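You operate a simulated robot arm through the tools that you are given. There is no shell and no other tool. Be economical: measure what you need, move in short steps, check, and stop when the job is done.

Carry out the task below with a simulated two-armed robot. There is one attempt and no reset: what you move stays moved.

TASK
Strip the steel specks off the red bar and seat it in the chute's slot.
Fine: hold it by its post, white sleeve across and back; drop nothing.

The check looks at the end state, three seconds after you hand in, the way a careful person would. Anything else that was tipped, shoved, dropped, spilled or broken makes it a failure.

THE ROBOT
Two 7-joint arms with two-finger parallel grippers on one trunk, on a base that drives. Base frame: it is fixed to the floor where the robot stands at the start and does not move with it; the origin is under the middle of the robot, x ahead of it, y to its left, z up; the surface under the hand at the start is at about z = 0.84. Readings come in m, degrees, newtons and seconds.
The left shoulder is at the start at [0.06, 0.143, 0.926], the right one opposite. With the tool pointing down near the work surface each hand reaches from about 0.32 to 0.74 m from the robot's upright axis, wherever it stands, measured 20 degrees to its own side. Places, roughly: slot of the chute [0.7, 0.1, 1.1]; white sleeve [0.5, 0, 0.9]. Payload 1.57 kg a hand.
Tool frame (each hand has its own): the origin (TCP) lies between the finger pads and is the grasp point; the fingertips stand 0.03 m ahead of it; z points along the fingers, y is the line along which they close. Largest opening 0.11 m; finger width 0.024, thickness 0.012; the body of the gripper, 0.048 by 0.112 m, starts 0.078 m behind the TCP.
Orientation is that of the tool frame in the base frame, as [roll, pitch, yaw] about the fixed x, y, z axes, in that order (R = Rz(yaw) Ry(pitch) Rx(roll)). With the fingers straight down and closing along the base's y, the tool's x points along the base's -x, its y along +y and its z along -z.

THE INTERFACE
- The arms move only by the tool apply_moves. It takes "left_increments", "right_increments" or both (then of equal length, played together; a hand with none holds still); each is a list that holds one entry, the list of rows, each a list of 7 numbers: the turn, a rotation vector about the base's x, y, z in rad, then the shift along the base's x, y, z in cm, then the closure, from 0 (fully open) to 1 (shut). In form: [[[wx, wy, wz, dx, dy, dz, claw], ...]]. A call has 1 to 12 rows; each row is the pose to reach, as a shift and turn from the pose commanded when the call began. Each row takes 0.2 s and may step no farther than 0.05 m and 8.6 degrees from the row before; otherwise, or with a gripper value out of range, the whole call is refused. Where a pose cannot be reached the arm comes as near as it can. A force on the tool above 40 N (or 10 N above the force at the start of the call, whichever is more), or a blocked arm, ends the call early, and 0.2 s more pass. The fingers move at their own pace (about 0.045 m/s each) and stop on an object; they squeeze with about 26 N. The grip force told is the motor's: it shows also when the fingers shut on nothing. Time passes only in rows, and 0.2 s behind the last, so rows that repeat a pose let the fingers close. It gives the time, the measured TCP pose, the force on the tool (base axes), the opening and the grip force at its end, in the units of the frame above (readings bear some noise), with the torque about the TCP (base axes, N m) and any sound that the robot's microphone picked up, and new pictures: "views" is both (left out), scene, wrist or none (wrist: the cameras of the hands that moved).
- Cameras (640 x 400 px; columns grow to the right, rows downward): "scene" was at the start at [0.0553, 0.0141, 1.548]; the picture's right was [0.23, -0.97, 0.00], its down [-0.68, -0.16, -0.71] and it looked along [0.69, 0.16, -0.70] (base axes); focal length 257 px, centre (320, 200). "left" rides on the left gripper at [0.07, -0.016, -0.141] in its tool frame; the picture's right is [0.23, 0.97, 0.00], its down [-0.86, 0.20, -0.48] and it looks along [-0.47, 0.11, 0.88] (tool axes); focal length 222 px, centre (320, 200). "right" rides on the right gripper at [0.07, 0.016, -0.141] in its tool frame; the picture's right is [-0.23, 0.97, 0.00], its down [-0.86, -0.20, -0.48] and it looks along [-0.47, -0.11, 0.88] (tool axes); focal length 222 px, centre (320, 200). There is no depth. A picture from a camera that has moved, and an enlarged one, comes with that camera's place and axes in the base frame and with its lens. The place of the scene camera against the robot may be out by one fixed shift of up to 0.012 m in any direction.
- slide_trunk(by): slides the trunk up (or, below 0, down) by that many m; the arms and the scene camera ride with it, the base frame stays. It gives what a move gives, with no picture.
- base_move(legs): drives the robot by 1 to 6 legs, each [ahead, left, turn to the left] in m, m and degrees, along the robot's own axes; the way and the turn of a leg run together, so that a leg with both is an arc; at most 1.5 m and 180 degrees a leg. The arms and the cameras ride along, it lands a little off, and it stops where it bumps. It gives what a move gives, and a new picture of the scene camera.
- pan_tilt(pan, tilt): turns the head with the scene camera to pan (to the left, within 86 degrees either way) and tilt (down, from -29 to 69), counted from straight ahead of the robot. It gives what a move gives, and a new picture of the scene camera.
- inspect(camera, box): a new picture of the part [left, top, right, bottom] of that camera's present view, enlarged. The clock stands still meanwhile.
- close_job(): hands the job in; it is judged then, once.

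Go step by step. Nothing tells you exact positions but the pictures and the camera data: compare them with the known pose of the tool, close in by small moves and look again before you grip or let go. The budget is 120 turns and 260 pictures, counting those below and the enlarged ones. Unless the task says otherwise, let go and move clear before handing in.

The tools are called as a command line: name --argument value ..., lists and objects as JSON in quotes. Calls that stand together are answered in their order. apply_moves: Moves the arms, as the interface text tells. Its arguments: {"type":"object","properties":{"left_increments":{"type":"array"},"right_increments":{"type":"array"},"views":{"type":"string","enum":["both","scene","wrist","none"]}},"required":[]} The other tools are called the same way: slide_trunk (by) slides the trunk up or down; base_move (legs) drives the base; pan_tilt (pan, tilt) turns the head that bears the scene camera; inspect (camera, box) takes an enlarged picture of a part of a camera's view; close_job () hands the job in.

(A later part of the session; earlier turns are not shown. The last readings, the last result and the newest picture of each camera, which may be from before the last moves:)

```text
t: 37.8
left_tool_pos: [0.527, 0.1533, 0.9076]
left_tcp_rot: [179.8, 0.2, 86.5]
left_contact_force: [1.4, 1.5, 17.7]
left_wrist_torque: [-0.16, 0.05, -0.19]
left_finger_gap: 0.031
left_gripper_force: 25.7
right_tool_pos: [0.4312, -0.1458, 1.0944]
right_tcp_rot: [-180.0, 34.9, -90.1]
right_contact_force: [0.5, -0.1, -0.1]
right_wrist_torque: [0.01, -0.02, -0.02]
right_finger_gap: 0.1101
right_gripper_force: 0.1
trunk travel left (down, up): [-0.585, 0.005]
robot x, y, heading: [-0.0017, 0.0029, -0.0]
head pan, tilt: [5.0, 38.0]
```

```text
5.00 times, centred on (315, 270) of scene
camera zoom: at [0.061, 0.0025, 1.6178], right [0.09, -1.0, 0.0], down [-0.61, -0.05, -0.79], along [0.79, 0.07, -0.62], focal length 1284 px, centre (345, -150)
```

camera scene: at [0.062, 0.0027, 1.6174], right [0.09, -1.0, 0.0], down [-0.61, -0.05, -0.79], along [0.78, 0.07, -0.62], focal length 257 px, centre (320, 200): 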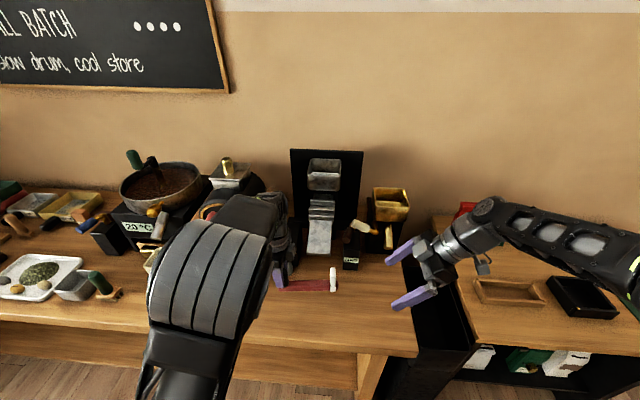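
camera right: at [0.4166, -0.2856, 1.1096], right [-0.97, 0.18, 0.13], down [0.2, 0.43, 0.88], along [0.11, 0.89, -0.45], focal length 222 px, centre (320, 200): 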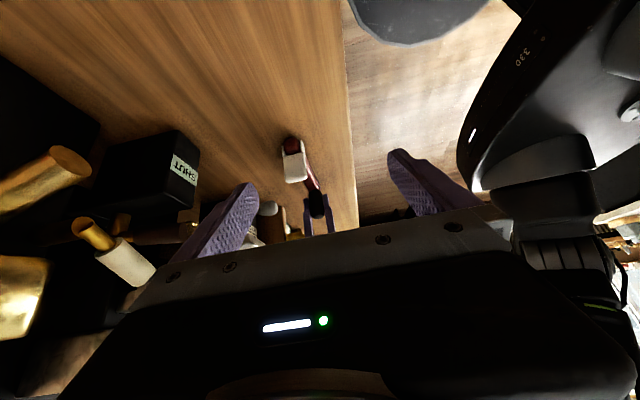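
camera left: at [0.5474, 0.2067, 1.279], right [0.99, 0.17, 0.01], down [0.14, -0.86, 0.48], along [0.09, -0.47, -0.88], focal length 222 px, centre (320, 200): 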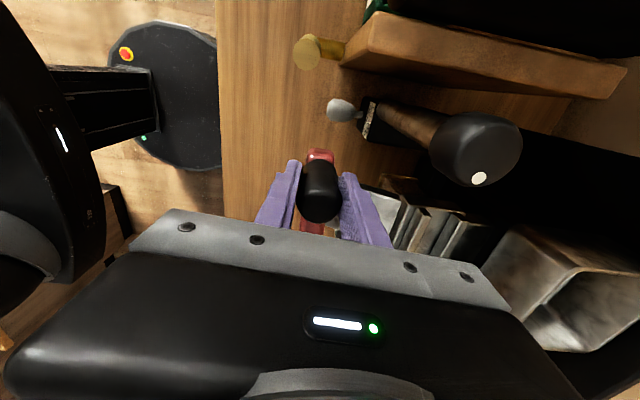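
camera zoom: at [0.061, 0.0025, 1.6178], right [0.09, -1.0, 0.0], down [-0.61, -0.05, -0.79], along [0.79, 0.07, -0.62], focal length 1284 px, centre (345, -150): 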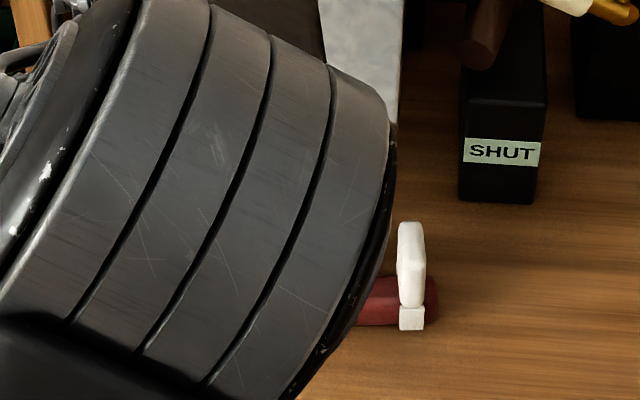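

The bar rests on the bench, so I'm easing off the pressure, opening a little and rising clear.

apply_moves --left_increments '[[[0, 0, 0, 0, 0, 0.1, 1], [0, 0, 0, 0, 0, 0.1, 0.6], [0, 0, 0, 0, 0, 0.1, 0.55], [0, 0, 0, 0, 0, 0.1, 0.55], [0, 0, 0, 0, 0, 2, 0.55], [0, 0, 0, 0, 0, 5, 0.5], [0, 0, 0, 0, 0, 9, 0.3], [0, 0, 0, 0, 0, 13, 0]]]' --views "both"

inspect --camera "left" --box '[200, 60, 440, 240]'

```text
t: 39.6
left_tool_pos: [0.5252, 0.1533, 1.0374]
left_tcp_rot: [-179.9, 0.2, 86.5]
left_contact_force: [-0.4, -1.2, 0.3]
left_wrist_torque: [0.05, 0.01, 0.02]
left_finger_gap: 0.1052
left_gripper_force: 0.0
right_tool_pos: [0.433, -0.1477, 1.094]
right_tcp_rot: [179.8, 35.0, -89.9]
right_contact_force: [-0.6, 1.0, 0.1]
right_wrist_torque: [0.03, 0.01, 0.0]
right_finger_gap: 0.1102
right_gripper_force: 0.0
trunk travel left (down, up): [-0.585, 0.005]
robot x, y, heading: [0.0029, -0.0009, 0.0]
head pan, tilt: [5.0, 38.0]
camera scene: at [0.0614, 0.0028, 1.6175], right [0.09, -1.0, 0.0], down [-0.61, -0.05, -0.79], along [0.79, 0.07, -0.62], focal length 257 px, centre (320, 200)
camera left: at [0.5126, 0.2234, 1.178], right [0.99, 0.17, 0.0], down [0.15, -0.86, 0.48], along [0.08, -0.47, -0.88], focal length 222 px, centre (320, 200)
```

scene: 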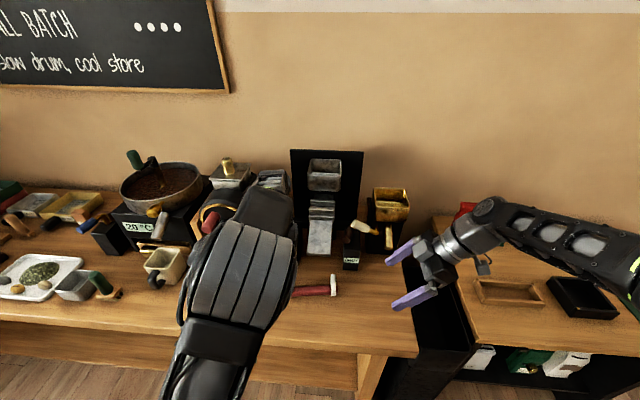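
left: 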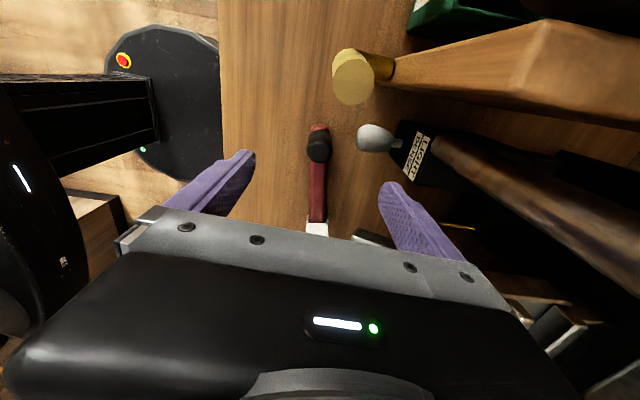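

```text
2.22 times, centred on (320, 150) of left
camera zoom: at [0.5126, 0.2234, 1.178], right [0.99, 0.17, 0.0], down [0.15, -0.86, 0.48], along [0.08, -0.47, -0.88], focal length 494 px, centre (320, 311)
```

zoom: 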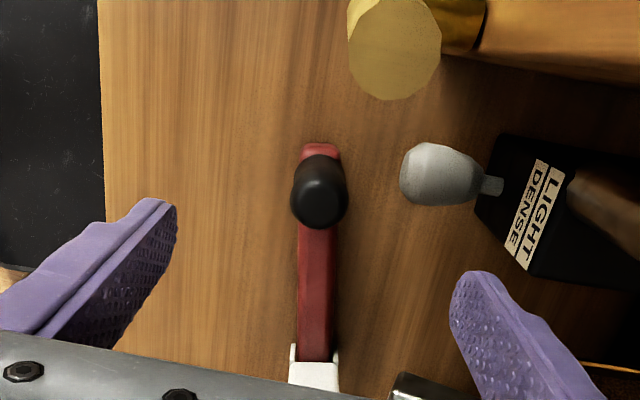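

apply_moves --left_increments '[[[0, 0, 0.136, 0, 0, 1, 0], [0, 0, 0.272, 0, 0, 2, 0], [0, 0, 0.408, -1, 0, 3, 0], [0, 0, 0.544, -2, 0, 4, 0], [0, 0, 0.68, -3, 0, 4, 0], [0, 0, 0.816, -4, 0, 4, 0], [0, 0, 0.952, -5, 0, 4, 0], [0, 0, 1.088, -5, 0, 4, 0], [0, 0, 1.224, -5, 0, 4, 0], [0, 0, 1.36, -5, 0, 4, 0], [0, 0, 1.496, -5, 0, 4, 0], [0, 0, 1.632, -5, 0, 4, 0]]]' --views "none"

apply_moves --left_increments '[[[0, -0.13, 0, 0, 0, 0, 0], [0, -0.26, 0, 0, 0, 0, 0], [0, -0.39, 0, 0, 0, 0, 0], [0, -0.52, 0, 0, 0, 0, 0]]]' --views "both"

inspect --camera "left" --box '[160, 60, 440, 240]'

inspect --camera "scene" --box '[255, 230, 375, 310]'

```text
t: 42.2
left_tool_pos: [0.4753, 0.1536, 1.0762]
left_tcp_rot: [180.0, 0.2, -179.8]
left_contact_force: [0.4, 0.2, 0.7]
left_wrist_torque: [-0.05, -0.01, -0.02]
left_finger_gap: 0.1101
left_gripper_force: 0.1
right_tool_pos: [0.4329, -0.1469, 1.0935]
right_tcp_rot: [179.9, 34.8, -89.9]
right_contact_force: [0.4, 0.3, 0.8]
right_wrist_torque: [0.01, 0.0, -0.05]
right_finger_gap: 0.1102
right_gripper_force: 0.0
trunk travel left (down, up): [-0.585, 0.005]
robot x, y, heading: [-0.0001, -0.0027, 0.1]
head pan, tilt: [5.0, 38.0]
```

```text
t: 43.2
left_tool_pos: [0.4746, 0.1538, 1.0754]
left_tcp_rot: [-179.9, 30.1, -179.8]
left_contact_force: [0.3, 1.5, 0.0]
left_wrist_torque: [-0.02, -0.03, -0.01]
left_finger_gap: 0.11
left_gripper_force: 0.0
right_tool_pos: [0.4324, -0.1468, 1.0945]
right_tcp_rot: [180.0, 34.9, -90.0]
right_contact_force: [0.0, 0.7, 0.7]
right_wrist_torque: [0.0, -0.02, 0.02]
right_finger_gap: 0.1098
right_gripper_force: 0.0
trunk travel left (down, up): [-0.585, 0.005]
robot x, y, heading: [0.0024, 0.0003, 0.2]
head pan, tilt: [5.0, 38.0]
camera scene: at [0.0613, 0.0031, 1.6175], right [0.09, -1.0, 0.0], down [-0.61, -0.05, -0.79], along [0.79, 0.07, -0.62], focal length 257 px, centre (320, 200)
camera left: at [0.3438, 0.1359, 1.1633], right [-0.2, 0.97, -0.11], down [0.5, 0.2, 0.84], along [0.84, 0.11, -0.53], focal length 222 px, centre (320, 200)
```

scene: 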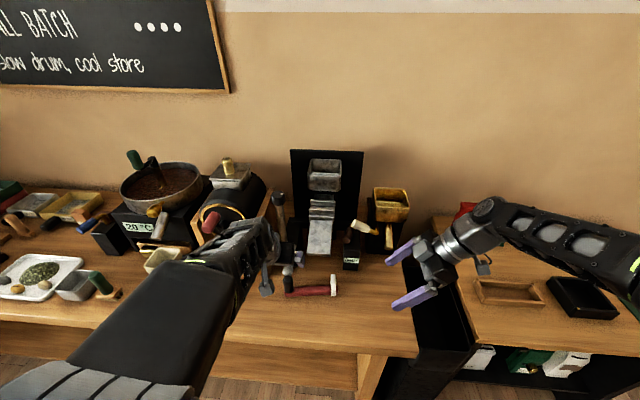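
left: 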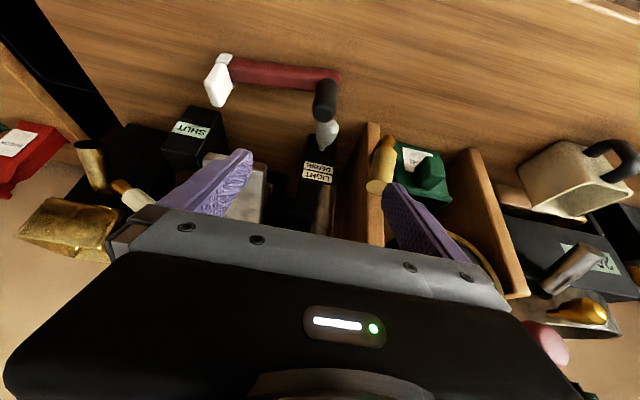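

```text
2.22 times, centred on (300, 150) of left
camera zoom: at [0.3438, 0.1359, 1.1633], right [-0.2, 0.97, -0.11], down [0.5, 0.2, 0.84], along [0.84, 0.11, -0.53], focal length 494 px, centre (364, 311)
```

zoom: 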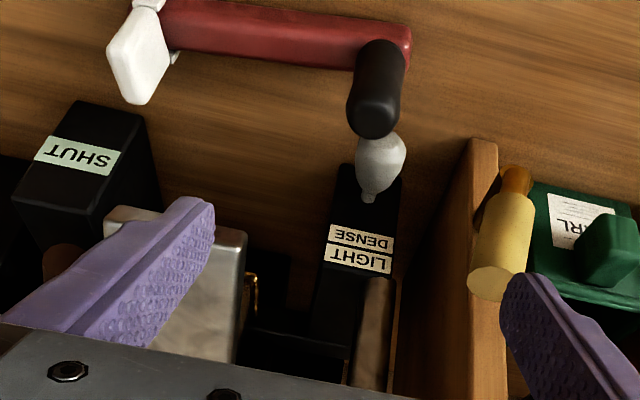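

```text
5.00 times, centred on (315, 270) of scene
camera zoom: at [0.0613, 0.0031, 1.6175], right [0.09, -1.0, 0.0], down [-0.61, -0.05, -0.79], along [0.79, 0.07, -0.62], focal length 1284 px, centre (345, -150)
```

zoom: 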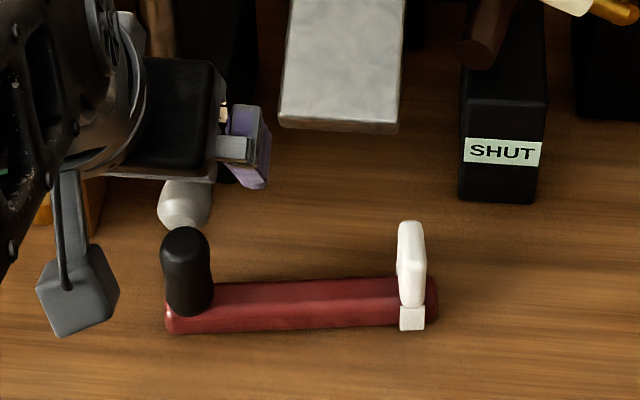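

The bar rests turned about 8°, with the sleeve end toward +x, and the post is at about (0.523, 0.152). I'll match the hand's yaw to the bar and line up along the tilted axis.

apply_moves --left_increments '[[[0, 0, 0.07, 0, 0, -3, 0], [0, 0, 0.14, 0, -0.4, -6, 0], [0, 0, 0.14, 0.2, -0.8, -8, 0]]]' --views "wrist"

inspect --camera "left" --box '[160, 60, 440, 240]'

inspect --camera "scene" --box '[255, 230, 375, 310]'

```text
t: 44.0
left_tool_pos: [0.4786, 0.1461, 0.9961]
left_tcp_rot: [-179.9, 30.0, -171.8]
left_contact_force: [0.9, 0.3, 0.7]
left_wrist_torque: [0.0, 0.0, 0.01]
left_finger_gap: 0.1101
left_gripper_force: 0.1
right_tool_pos: [0.4322, -0.1469, 1.0936]
right_tcp_rot: [179.9, 34.9, -90.0]
right_contact_force: [-0.1, 0.4, 0.6]
right_wrist_torque: [0.01, 0.01, 0.01]
right_finger_gap: 0.1102
right_gripper_force: 0.0
trunk travel left (down, up): [-0.585, 0.005]
robot x, y, heading: [-0.0016, 0.0014, 0.2]
head pan, tilt: [5.0, 38.0]
camera left: at [0.3503, 0.1101, 1.084], right [-0.33, 0.94, -0.11], down [0.47, 0.27, 0.84], along [0.82, 0.23, -0.53], focal length 222 px, centre (320, 200)
```

left: 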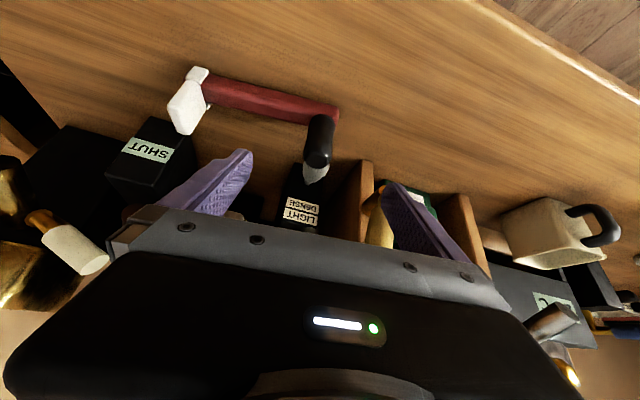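

```text
2.22 times, centred on (300, 150) of left
camera zoom: at [0.3503, 0.1101, 1.084], right [-0.33, 0.94, -0.11], down [0.47, 0.27, 0.84], along [0.82, 0.23, -0.53], focal length 494 px, centre (364, 311)
```

zoom: 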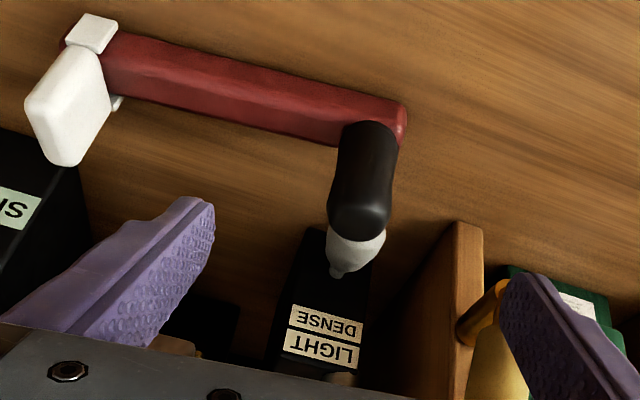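

```text
5.00 times, centred on (315, 270) of scene
camera zoom: at [0.0622, 0.0031, 1.6175], right [0.09, -1.0, 0.0], down [-0.61, -0.05, -0.79], along [0.78, 0.07, -0.62], focal length 1284 px, centre (345, -150)
```

zoom: 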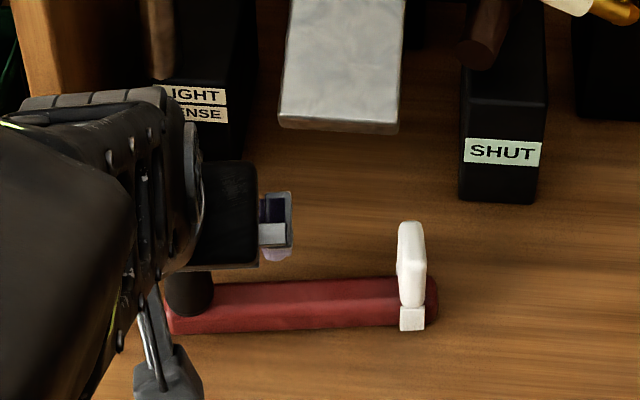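

apply_moves --left_increments '[[[0, 0, 0, 0.8, 0.1, -3, 0], [0, 0, 0, 2.5, 0.2, -6, 0], [0, 0, 0, 4.2, 0.3, -8.8, 0]]]' --views "wrist"

inspect --camera "left" --box '[160, 60, 440, 240]'

inspect --camera "scene" --box '[255, 230, 375, 310]'

```text
t: 44.8
left_tool_pos: [0.5189, 0.1492, 0.9093]
left_tcp_rot: [-179.9, 30.1, -171.9]
left_contact_force: [0.8, -0.5, 0.5]
left_wrist_torque: [0.02, 0.02, 0.04]
left_finger_gap: 0.1098
left_gripper_force: 0.1
right_tool_pos: [0.4324, -0.146, 1.0944]
right_tcp_rot: [179.8, 34.9, -90.0]
right_contact_force: [-0.9, -0.4, -0.5]
right_wrist_torque: [0.01, -0.03, -0.01]
right_finger_gap: 0.1099
right_gripper_force: 0.0
trunk travel left (down, up): [-0.585, 0.005]
robot x, y, heading: [0.0011, -0.001, 0.0]
head pan, tilt: [5.0, 38.0]
camera left: at [0.3918, 0.1136, 0.9962], right [-0.33, 0.94, -0.11], down [0.47, 0.27, 0.84], along [0.82, 0.23, -0.53], focal length 222 px, centre (320, 200)
```

left: 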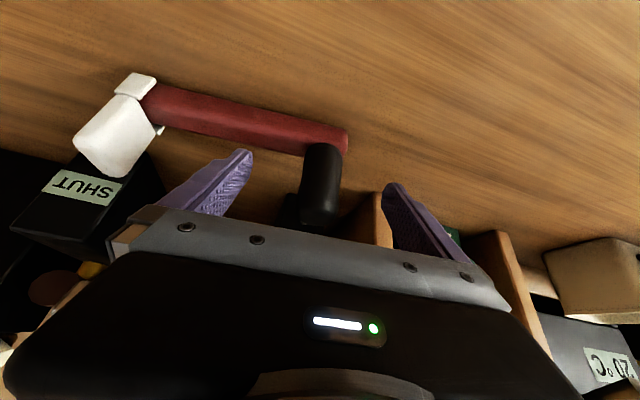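

```text
2.22 times, centred on (300, 150) of left
camera zoom: at [0.3918, 0.1136, 0.9962], right [-0.33, 0.94, -0.11], down [0.47, 0.27, 0.84], along [0.82, 0.23, -0.53], focal length 494 px, centre (364, 311)
```

zoom: 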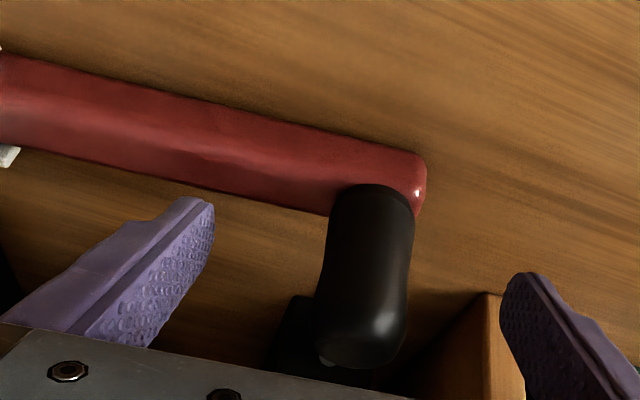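

```text
5.00 times, centred on (315, 270) of scene
camera zoom: at [0.0631, 0.0031, 1.6175], right [0.09, -1.0, 0.0], down [-0.61, -0.05, -0.79], along [0.78, 0.07, -0.62], focal length 1284 px, centre (345, -150)
```

zoom: 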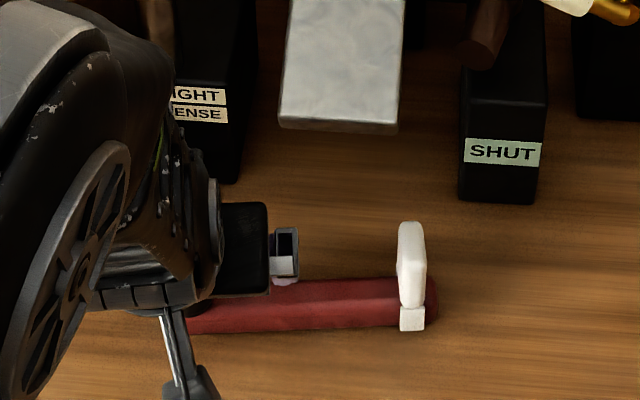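

The post sits centred between the fingers, so I'm nudging 3 mm back and closing.

apply_moves --left_increments '[[[0, 0, 0, -0.3, -0.2, 0, 0], [0, 0, 0, -0.3, -0.2, 0, 0.4], [0, 0, 0, -0.3, -0.2, 0, 0.7], [0, 0, 0, -0.3, -0.2, 0, 1], [0, 0, 0, -0.3, -0.2, 0, 1], [0, 0, 0, -0.3, -0.2, 0, 1], [0, 0, 0, -0.3, -0.2, 0, 1], [0, 0, 0, -0.3, -0.2, 0, 1]]]' --views "wrist"

inspect --camera "left" --box '[160, 60, 440, 240]'

```text
t: 46.6
left_tool_pos: [0.5149, 0.147, 0.9077]
left_tcp_rot: [180.0, 30.0, -172.0]
left_contact_force: [0.6, -1.0, 1.2]
left_wrist_torque: [-0.01, -0.02, -0.09]
left_finger_gap: 0.0311
left_gripper_force: 25.4
right_tool_pos: [0.4332, -0.1462, 1.0948]
right_tcp_rot: [179.9, 35.0, -90.1]
right_contact_force: [0.0, -0.2, 1.1]
right_wrist_torque: [0.01, -0.01, 0.0]
right_finger_gap: 0.1103
right_gripper_force: 0.1
trunk travel left (down, up): [-0.585, 0.005]
robot x, y, heading: [0.0014, 0.0009, -0.1]
head pan, tilt: [5.0, 38.0]
camera left: at [0.3878, 0.1113, 0.9958], right [-0.33, 0.94, -0.11], down [0.47, 0.27, 0.84], along [0.82, 0.23, -0.53], focal length 222 px, centre (320, 200)
```

left: 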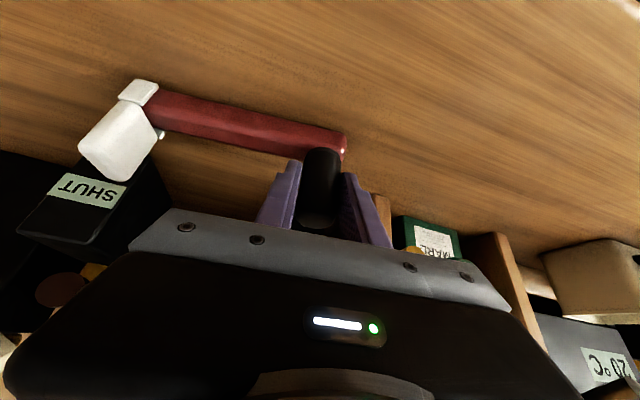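

```text
2.22 times, centred on (300, 150) of left
camera zoom: at [0.3878, 0.1113, 0.9958], right [-0.33, 0.94, -0.11], down [0.47, 0.27, 0.84], along [0.82, 0.23, -0.53], focal length 494 px, centre (364, 311)
```

zoom: 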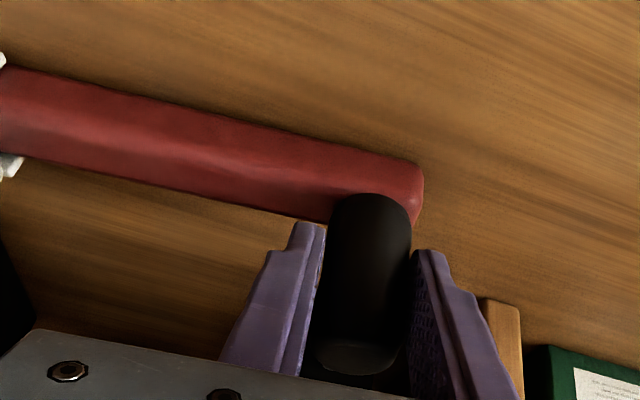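

Gripped with the bar in view of this hand's camera. Test lift, then up in steps.

apply_moves --left_increments '[[[0, 0, 0, 0, 0, 1, 1], [0, 0, 0, 0, 0, 2.5, 1], [0, 0, 0, 0, 0, 5, 1], [0, 0, 0, 0, 0, 8, 1], [0, 0, 0, 0, 0, 11, 1], [0, 0, 0, 0, 0, 14, 1], [0, 0, 0, 0, 0, 17, 1], [0, 0, 0, 0, 0, 20, 1], [0, 0, 0, 0, 0, 23, 1], [0, 0, 0, 0, 0, 26, 1], [0, 0, 0, 0, 0, 27, 1]]]' --views "both"

inspect --camera "left" --box '[120, 20, 400, 220]'

inspect --camera "scene" --box '[255, 150, 375, 250]'

```text
t: 49.0
left_tool_pos: [0.5181, 0.1466, 1.1789]
left_tcp_rot: [179.9, 29.8, -171.9]
left_contact_force: [-0.5, 0.1, -2.1]
left_wrist_torque: [0.31, 0.1, 0.03]
left_finger_gap: 0.031
left_gripper_force: 26.3
right_tool_pos: [0.4323, -0.1463, 1.0939]
right_tcp_rot: [179.8, 34.9, -90.0]
right_contact_force: [0.4, -0.3, -0.5]
right_wrist_torque: [-0.04, -0.04, -0.03]
right_finger_gap: 0.1102
right_gripper_force: 0.1
trunk travel left (down, up): [-0.585, 0.005]
robot x, y, heading: [0.0005, -0.0009, -0.1]
head pan, tilt: [5.0, 38.0]
camera scene: at [0.062, 0.0028, 1.6175], right [0.09, -1.0, 0.0], down [-0.61, -0.05, -0.79], along [0.78, 0.07, -0.62], focal length 257 px, centre (320, 200)
camera left: at [0.3894, 0.1109, 1.2666], right [-0.33, 0.94, -0.11], down [0.47, 0.27, 0.84], along [0.82, 0.23, -0.53], focal length 222 px, centre (320, 200)
```

scene: 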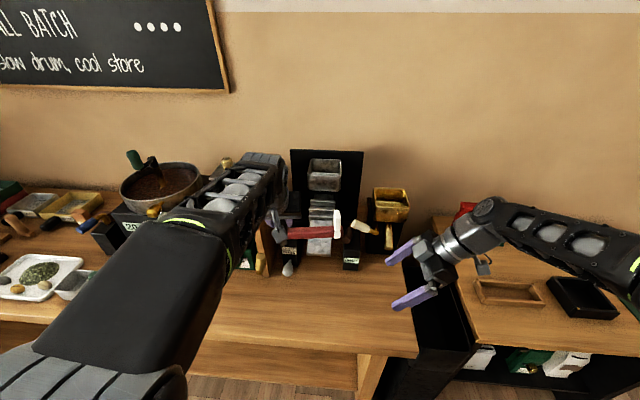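
left: 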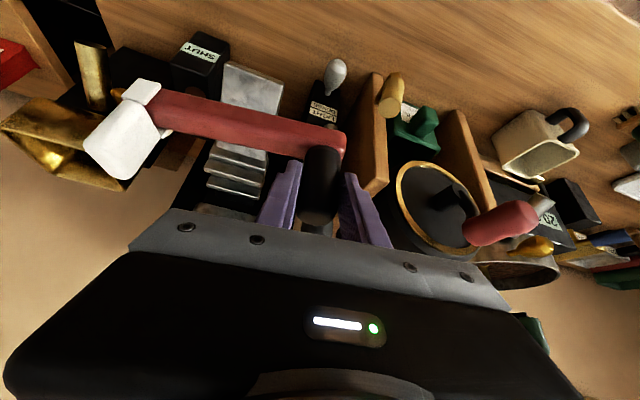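

```text
2.00 times, centred on (260, 120) of left
camera zoom: at [0.3894, 0.1109, 1.2666], right [-0.33, 0.94, -0.11], down [0.47, 0.27, 0.84], along [0.82, 0.23, -0.53], focal length 444 px, centre (440, 360)
```

zoom: 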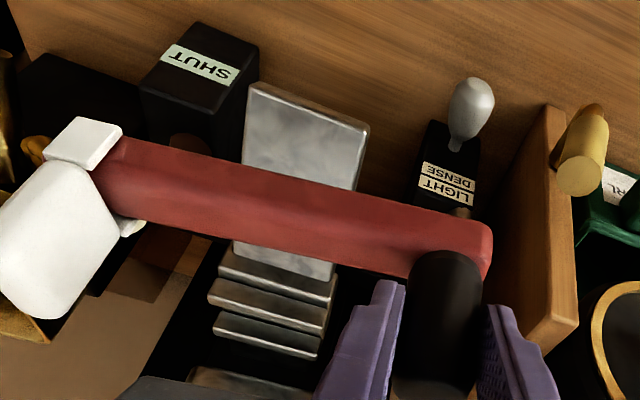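

```text
4.00 times, centred on (315, 200) of scene
camera zoom: at [0.062, 0.0028, 1.6175], right [0.09, -1.0, 0.0], down [-0.61, -0.05, -0.79], along [0.78, 0.07, -0.62], focal length 1027 px, centre (340, 200)
```

zoom: 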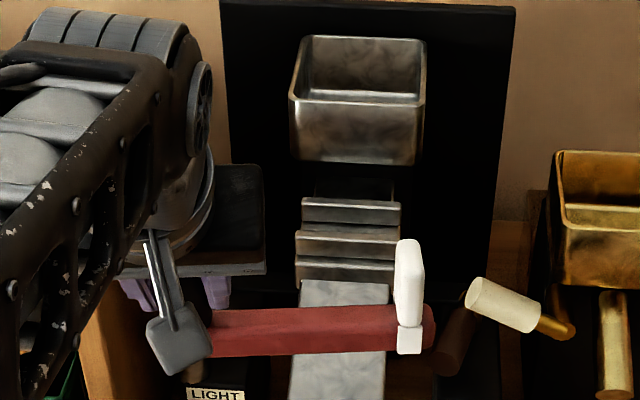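

The bar came up level. Next I'll turn it −8° to be parallel with the slot and move to x=0.60, y=0.13.

apply_moves --left_increments '[[[0, 0, -0.04, 2, -0.4, 0, 1], [0, 0, -0.08, 4, -0.8, 0, 1], [0, 0, -0.12, 6, -1.2, 0, 1], [0, 0, -0.14, 8.2, -1.7, 0, 1]]]' --views "wrist"

inspect --camera "left" --box '[120, 20, 400, 220]'

inspect --camera "scene" --box '[255, 150, 375, 250]'

```text
t: 50.0
left_tool_pos: [0.5994, 0.129, 1.1774]
left_tcp_rot: [180.0, 30.0, -180.0]
left_contact_force: [-0.8, -0.9, -3.3]
left_wrist_torque: [0.25, 0.0, 0.02]
left_finger_gap: 0.0308
left_gripper_force: 26.1
right_tool_pos: [0.4327, -0.1473, 1.0935]
right_tcp_rot: [179.8, 35.0, -90.1]
right_contact_force: [-0.5, -0.2, 0.5]
right_wrist_torque: [0.04, 0.03, 0.0]
right_finger_gap: 0.1098
right_gripper_force: 0.2
trunk travel left (down, up): [-0.585, 0.005]
robot x, y, heading: [0.0011, 0.0016, 0.1]
head pan, tilt: [5.0, 38.0]
camera left: at [0.4685, 0.1131, 1.2647], right [-0.2, 0.97, -0.11], down [0.5, 0.2, 0.84], along [0.84, 0.11, -0.53], focal length 222 px, centre (320, 200)
```

left: 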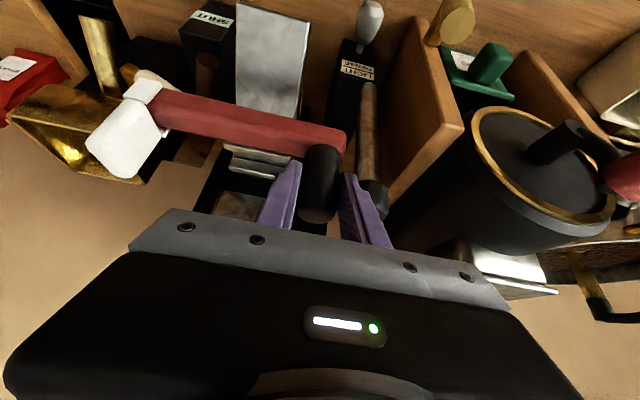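

```text
2.00 times, centred on (260, 120) of left
camera zoom: at [0.4685, 0.1131, 1.2647], right [-0.2, 0.97, -0.11], down [0.5, 0.2, 0.84], along [0.84, 0.11, -0.53], focal length 444 px, centre (440, 360)
```

zoom: 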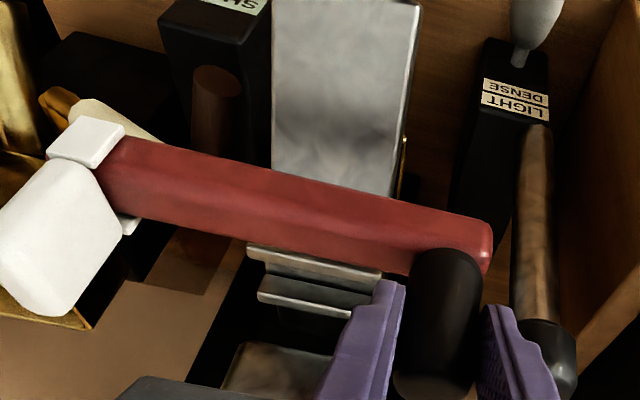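

```text
4.00 times, centred on (315, 200) of scene
camera zoom: at [0.0629, 0.0025, 1.6174], right [0.09, -1.0, 0.0], down [-0.61, -0.05, -0.79], along [0.78, 0.07, -0.62], focal length 1027 px, centre (340, 200)
```

zoom: 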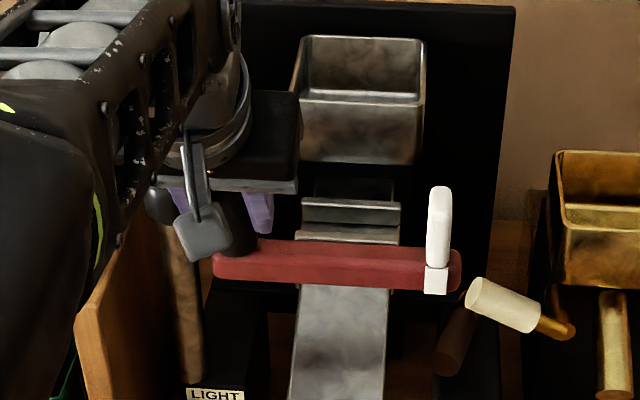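

The bar is nearly parallel to the lips; about −2.5° more is needed. I'll bring the right wrist camera to where it can look along the slot at the lip ends while I align.

apply_moves --right_increments '[[[0, 0, 0, 3, -1, 3, 0], [0, 0, 0, 6.5, -1.5, 5.6, 0], [0, 0, 0, 10, -1.5, 5.6, 0], [0, 0, 0, 13.5, -1.5, 5.6, 0], [0, 0, 0, 16.7, -1.5, 5.6, 0]]]' --left_increments '[[[0, 0, -0.01, 0, 0.2, 0, 1], [0, 0, -0.02, 0, 0.3, 0, 1], [0, 0, -0.03, 0, 0.4, 0, 1], [0, 0, -0.044, 0, 0.4, 0, 1], [0, 0, -0.044, 0, 0.4, 0, 1]]]' --views "both"

inspect --camera "right" --box '[170, 40, 430, 220]'

```text
t: 51.2
left_tool_pos: [0.599, 0.1335, 1.1782]
left_tcp_rot: [180.0, 30.0, 177.5]
left_contact_force: [0.4, -0.2, -1.6]
left_wrist_torque: [-0.1, -0.01, -0.06]
left_finger_gap: 0.0307
left_gripper_force: 26.0
right_tool_pos: [0.5782, -0.1627, 1.1499]
right_tcp_rot: [180.0, 34.9, -90.1]
right_contact_force: [0.2, -0.5, 0.8]
right_wrist_torque: [0.02, 0.0, -0.01]
right_finger_gap: 0.11
right_gripper_force: 0.1
right hand out of reach, approached as far as the arm can: row 5
trunk travel left (down, up): [-0.585, 0.005]
robot x, y, heading: [0.0015, 0.0059, 0.1]
head pan, tilt: [5.0, 38.0]
camera scene: at [0.0612, 0.0027, 1.6175], right [0.09, -1.0, 0.0], down [-0.61, -0.05, -0.79], along [0.79, 0.07, -0.62], focal length 257 px, centre (320, 200)
camera right: at [0.5612, -0.3013, 1.2257], right [-0.97, 0.19, 0.13], down [0.2, 0.43, 0.88], along [0.11, 0.88, -0.45], focal length 222 px, centre (320, 200)
camera left: at [0.4662, 0.122, 1.2652], right [-0.15, 0.98, -0.11], down [0.51, 0.18, 0.84], along [0.85, 0.07, -0.53], focal length 222 px, centre (320, 200)
```

scene: 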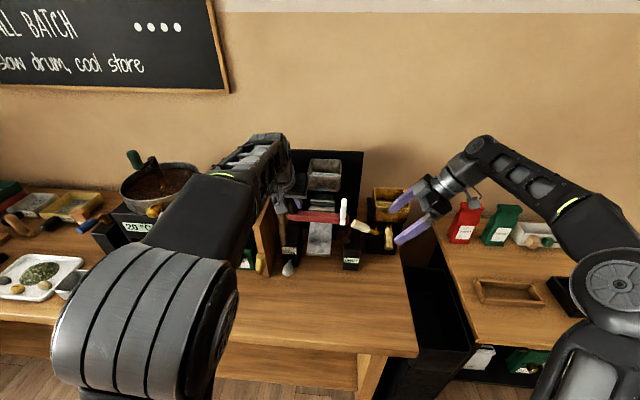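
right: 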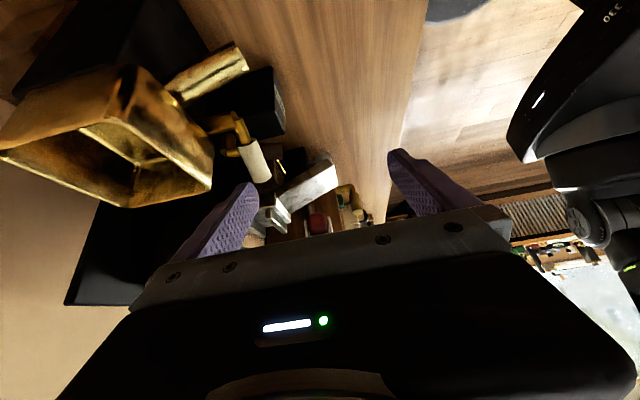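
left: 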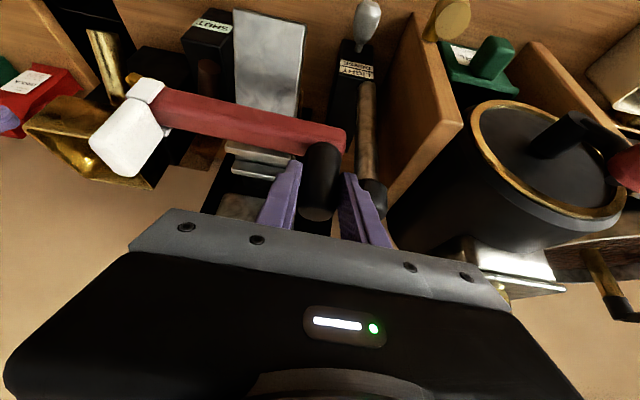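

```text
2.22 times, centred on (300, 130) of right
camera zoom: at [0.5612, -0.3013, 1.2257], right [-0.97, 0.19, 0.13], down [0.2, 0.43, 0.88], along [0.11, 0.88, -0.45], focal length 494 px, centre (364, 356)
```

zoom: 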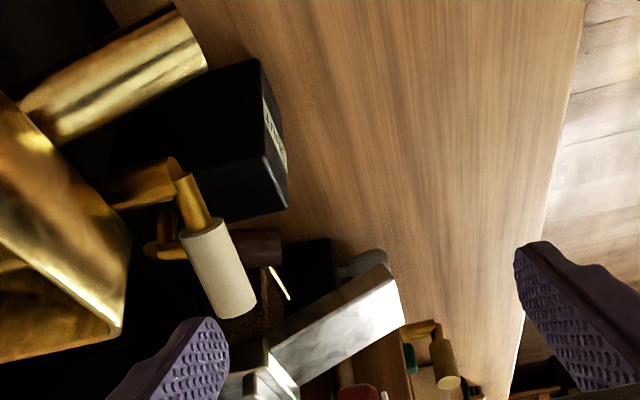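

apply_moves --right_increments '[[[0.14, 0, 0, 0, 0, 1, 0], [0.28, 0, 0, 0, 0, 2, 0], [0.4, 0, 0, 0, 0, 3, 0], [0.45, 0, 0, 1, 0, 4, 0], [0.45, 0, 0, 3, 0, 4, 0]]]' --views "wrist"

inspect --camera "right" --box '[170, 60, 390, 220]'

```text
t: 52.4
left_tool_pos: [0.599, 0.136, 1.1757]
left_tcp_rot: [-179.9, 29.8, 177.6]
left_contact_force: [0.7, 0.3, -3.6]
left_wrist_torque: [0.23, 0.04, 0.0]
left_finger_gap: 0.0308
left_gripper_force: 25.8
right_tool_pos: [0.5823, -0.192, 1.1981]
right_tcp_rot: [-174.3, 50.7, -89.8]
right_contact_force: [-0.5, -0.4, -0.5]
right_wrist_torque: [-0.03, 0.02, -0.01]
right_finger_gap: 0.1102
right_gripper_force: 0.0
right hand out of reach, approached as far as the arm can: row 1, 2, 3, 4, 5
trunk travel left (down, up): [-0.585, 0.005]
robot x, y, heading: [-0.0007, -0.0016, 0.1]
head pan, tilt: [5.0, 38.0]
camera right: at [0.5532, -0.3443, 1.2315], right [-0.97, 0.21, 0.11], down [0.15, 0.16, 0.98], along [0.19, 0.96, -0.19], focal length 222 px, centre (320, 200)
```

right: 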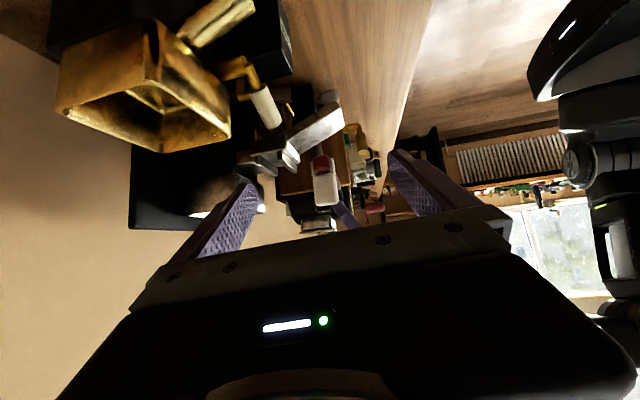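

```text
2.50 times, centred on (280, 140) of right
camera zoom: at [0.5532, -0.3443, 1.2315], right [-0.97, 0.21, 0.11], down [0.15, 0.16, 0.98], along [0.19, 0.96, -0.19], focal length 555 px, centre (420, 350)
```

zoom: 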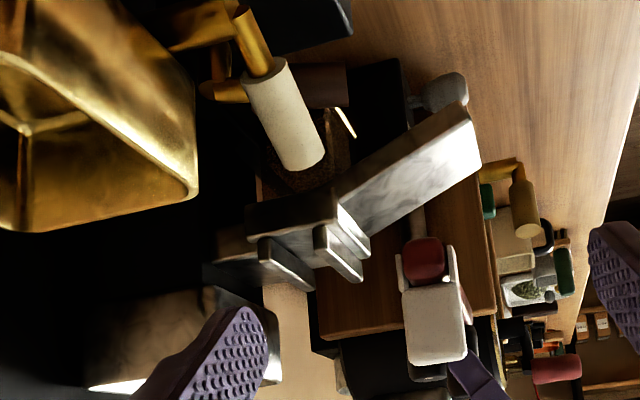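

inspect --camera "right" --box '[260, 125, 360, 190]'

```text
6.15 times, centred on (310, 158) of right
camera zoom: at [0.5532, -0.3443, 1.2315], right [-0.97, 0.21, 0.11], down [0.15, 0.16, 0.98], along [0.19, 0.96, -0.19], focal length 1367 px, centre (382, 462)
```

zoom: 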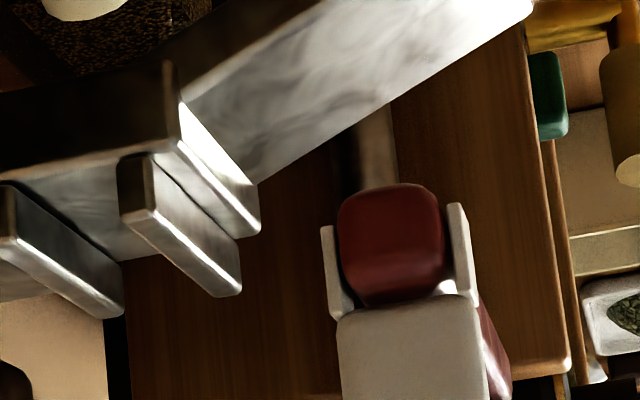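

The right camera now looks straight down the slot. It measures about 31–34 mm wide, centred near x≈0.711, and the bar is about 26 mm wide. Next I'll check the bar's yaw and level from the other two cameras.

inspect --camera "left" --box '[120, 20, 400, 220]'

inspect --camera "scene" --box '[270, 175, 370, 240]'

```text
2.00 times, centred on (260, 120) of left
camera zoom: at [0.4677, 0.1238, 1.2644], right [-0.16, 0.98, -0.12], down [0.51, 0.18, 0.84], along [0.85, 0.07, -0.53], focal length 444 px, centre (440, 360)
```

zoom: 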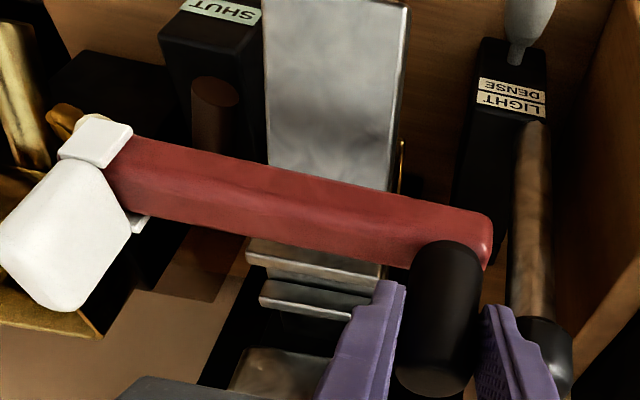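

```text
6.15 times, centred on (320, 208) of scene
camera zoom: at [0.0631, 0.0046, 1.6174], right [0.09, -1.0, 0.0], down [-0.61, -0.05, -0.79], along [0.78, 0.07, -0.62], focal length 1580 px, centre (320, 154)
```

zoom: 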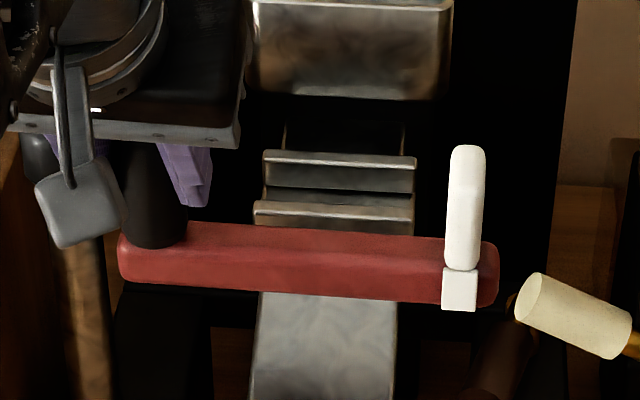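

The bar's centre sits about 9 mm ahead of the TCP and is close to parallel with the lips. I'm moving over the slot to TCP x≈0.702, staying above the lips.

apply_moves --left_increments '[[[0, 0, 0, 3.5, -0.1, 0, 1], [0, 0, 0, 7, -0.2, 0, 1], [0, 0, 0, 10.3, -0.3, -0.3, 1]]]' --views "none"

inspect --camera "right" --box '[230, 125, 330, 190]'

inspect --camera "scene" --box '[270, 155, 370, 220]'

```text
t: 53.2
left_tool_pos: [0.7058, 0.129, 1.1729]
left_tcp_rot: [-180.0, 29.9, 177.4]
left_contact_force: [0.7, -1.1, -3.3]
left_wrist_torque: [0.72, 0.17, 0.14]
left_finger_gap: 0.0306
left_gripper_force: 26.1
right_tool_pos: [0.5824, -0.1935, 1.1968]
right_tcp_rot: [-174.4, 50.7, -89.7]
right_contact_force: [0.6, -0.6, 1.0]
right_wrist_torque: [0.02, 0.02, 0.04]
right_finger_gap: 0.1098
right_gripper_force: 0.0
trunk travel left (down, up): [-0.585, 0.005]
robot x, y, heading: [-0.0016, -0.0028, 0.2]
head pan, tilt: [5.0, 38.0]
```

```text
6.15 times, centred on (280, 158) of right
camera zoom: at [0.5542, -0.3462, 1.2302], right [-0.97, 0.21, 0.12], down [0.15, 0.16, 0.98], along [0.19, 0.96, -0.19], focal length 1367 px, centre (566, 462)
```

zoom: 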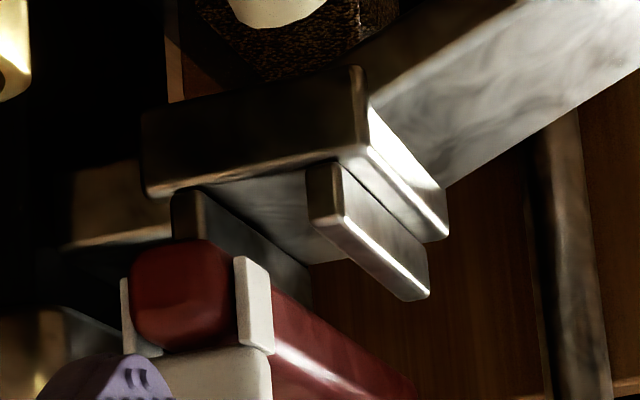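

```text
6.15 times, centred on (320, 188) of scene
camera zoom: at [0.0644, 0.002, 1.6174], right [0.09, -1.0, 0.0], down [-0.61, -0.05, -0.79], along [0.78, 0.07, -0.62], focal length 1580 px, centre (320, 277)
```

zoom: 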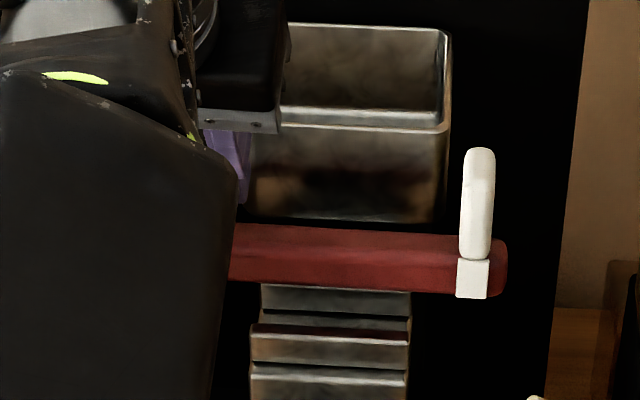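

Everything is close: a −1.4° turn remains, then I'll re-check before lowering.

apply_moves --left_increments '[[[0, 0, -0.012, 0, 0, -0.3, 1], [0, 0, -0.025, 0, 0, -0.6, 1], [0, 0, -0.025, 0, 0, -0.6, 1]]]' --views "none"

inspect --camera "right" --box '[230, 125, 330, 190]'

inspect --camera "scene" --box '[270, 155, 370, 220]'

inspect --camera "left" --box '[120, 20, 440, 220]'

```text
t: 54.0
left_tool_pos: [0.7029, 0.1304, 1.1685]
left_tcp_rot: [180.0, 29.9, 176.1]
left_contact_force: [-0.4, 0.4, -0.7]
left_wrist_torque: [-0.15, 0.0, -0.02]
left_finger_gap: 0.0306
left_gripper_force: 26.8
right_tool_pos: [0.5818, -0.1926, 1.1987]
right_tcp_rot: [-174.4, 50.6, -89.7]
right_contact_force: [-0.1, 0.4, 0.7]
right_wrist_torque: [0.01, -0.02, 0.0]
right_finger_gap: 0.11
right_gripper_force: 0.1
trunk travel left (down, up): [-0.585, 0.005]
robot x, y, heading: [0.0013, 0.0015, -0.0]
head pan, tilt: [5.0, 38.0]
```

```text
6.15 times, centred on (280, 158) of right
camera zoom: at [0.5527, -0.3458, 1.2311], right [-0.97, 0.21, 0.11], down [0.15, 0.16, 0.98], along [0.19, 0.96, -0.19], focal length 1367 px, centre (566, 462)
```

zoom: 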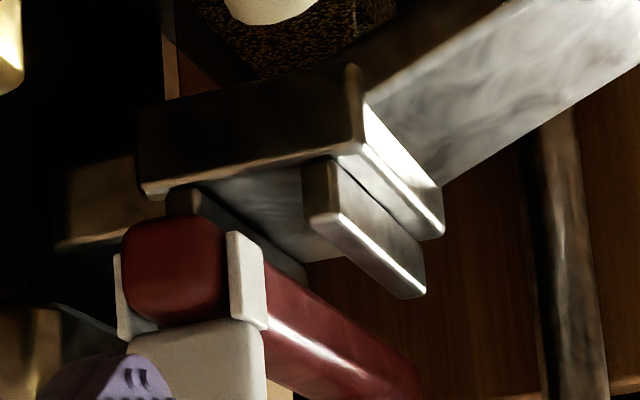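

```text
6.15 times, centred on (320, 188) of scene
camera zoom: at [0.0625, 0.0027, 1.6175], right [0.09, -1.0, 0.0], down [-0.61, -0.05, -0.79], along [0.78, 0.07, -0.62], focal length 1580 px, centre (320, 277)
```

zoom: 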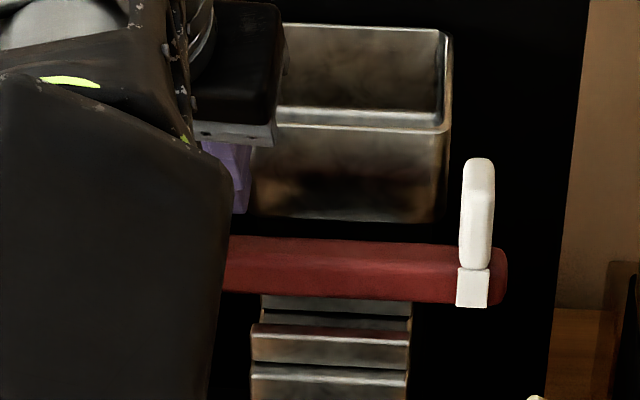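

```text
2.00 times, centred on (280, 120) of left
camera zoom: at [0.5711, 0.1209, 1.2557], right [-0.13, 0.98, -0.11], down [0.51, 0.17, 0.84], along [0.85, 0.05, -0.53], focal length 444 px, centre (400, 360)
```

zoom: 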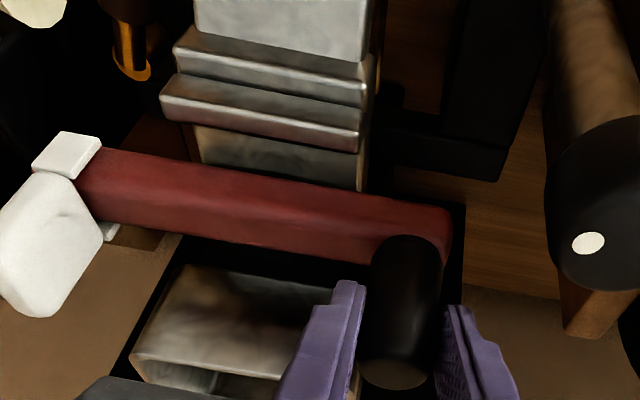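

Alignment holds. Lowering 1 cm with a small −x trim, then one more check.

apply_moves --left_increments '[[[0, 0, 0, -0.1, 0.1, -0.5, 1], [0, 0, 0, -0.2, 0.2, -1.0, 1], [0, 0, 0, -0.2, 0.2, -1.0, 1]]]' --views "none"

inspect --camera "right" --box '[240, 125, 320, 177]'

inspect --camera "scene" --box '[280, 175, 360, 227]'

inspect --camera "left" --box '[160, 50, 320, 150]'

```text
t: 54.8
left_tool_pos: [0.6992, 0.1324, 1.1612]
left_tcp_rot: [-179.9, 30.2, 176.1]
left_contact_force: [1.8, -1.6, 8.0]
left_wrist_torque: [-0.4, -0.39, 0.03]
left_finger_gap: 0.031
left_gripper_force: 26.0
right_tool_pos: [0.5802, -0.1926, 1.1975]
right_tcp_rot: [-174.2, 50.7, -89.7]
right_contact_force: [-0.7, -0.3, 0.1]
right_wrist_torque: [-0.03, 0.02, 0.02]
right_finger_gap: 0.1102
right_gripper_force: 0.0
trunk travel left (down, up): [-0.585, 0.005]
robot x, y, heading: [-0.0018, -0.0016, 0.0]
head pan, tilt: [5.0, 38.0]
```

```text
7.69 times, centred on (280, 151) of right
camera zoom: at [0.5518, -0.3459, 1.2317], right [-0.97, 0.21, 0.11], down [0.15, 0.16, 0.98], along [0.19, 0.96, -0.19], focal length 1709 px, centre (628, 577)
```

zoom: 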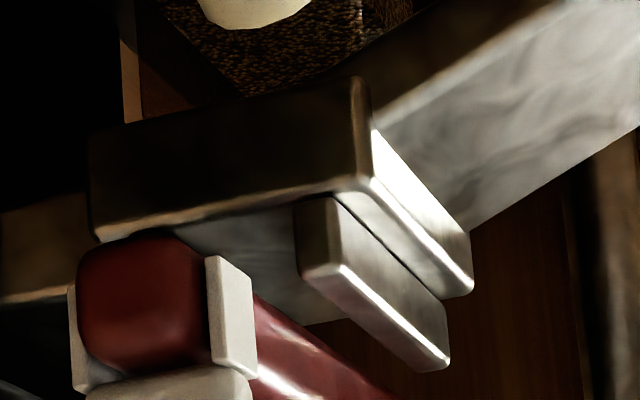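

```text
7.69 times, centred on (320, 201) of scene
camera zoom: at [0.0613, 0.0025, 1.6177], right [0.09, -1.0, 0.0], down [-0.61, -0.05, -0.79], along [0.79, 0.07, -0.62], focal length 1975 px, centre (320, 192)
```

zoom: 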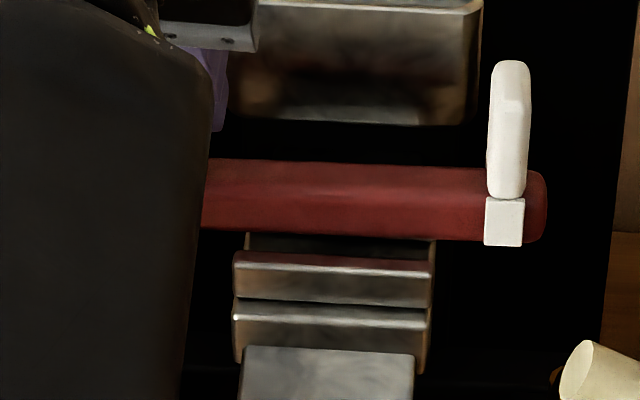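

```text
4.00 times, centred on (240, 100) of left
camera zoom: at [0.5676, 0.1233, 1.248], right [-0.13, 0.98, -0.12], down [0.51, 0.17, 0.84], along [0.85, 0.05, -0.52], focal length 888 px, centre (640, 600)
```

zoom: 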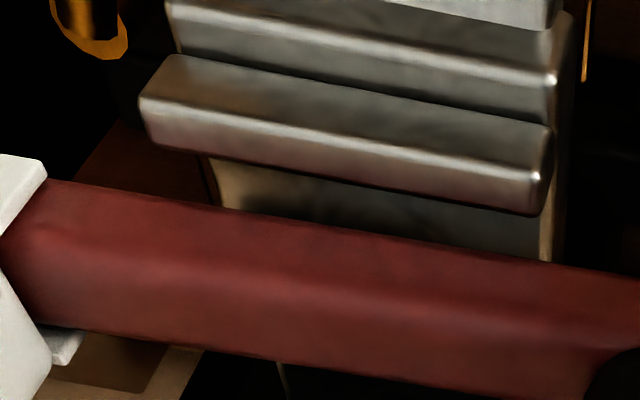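

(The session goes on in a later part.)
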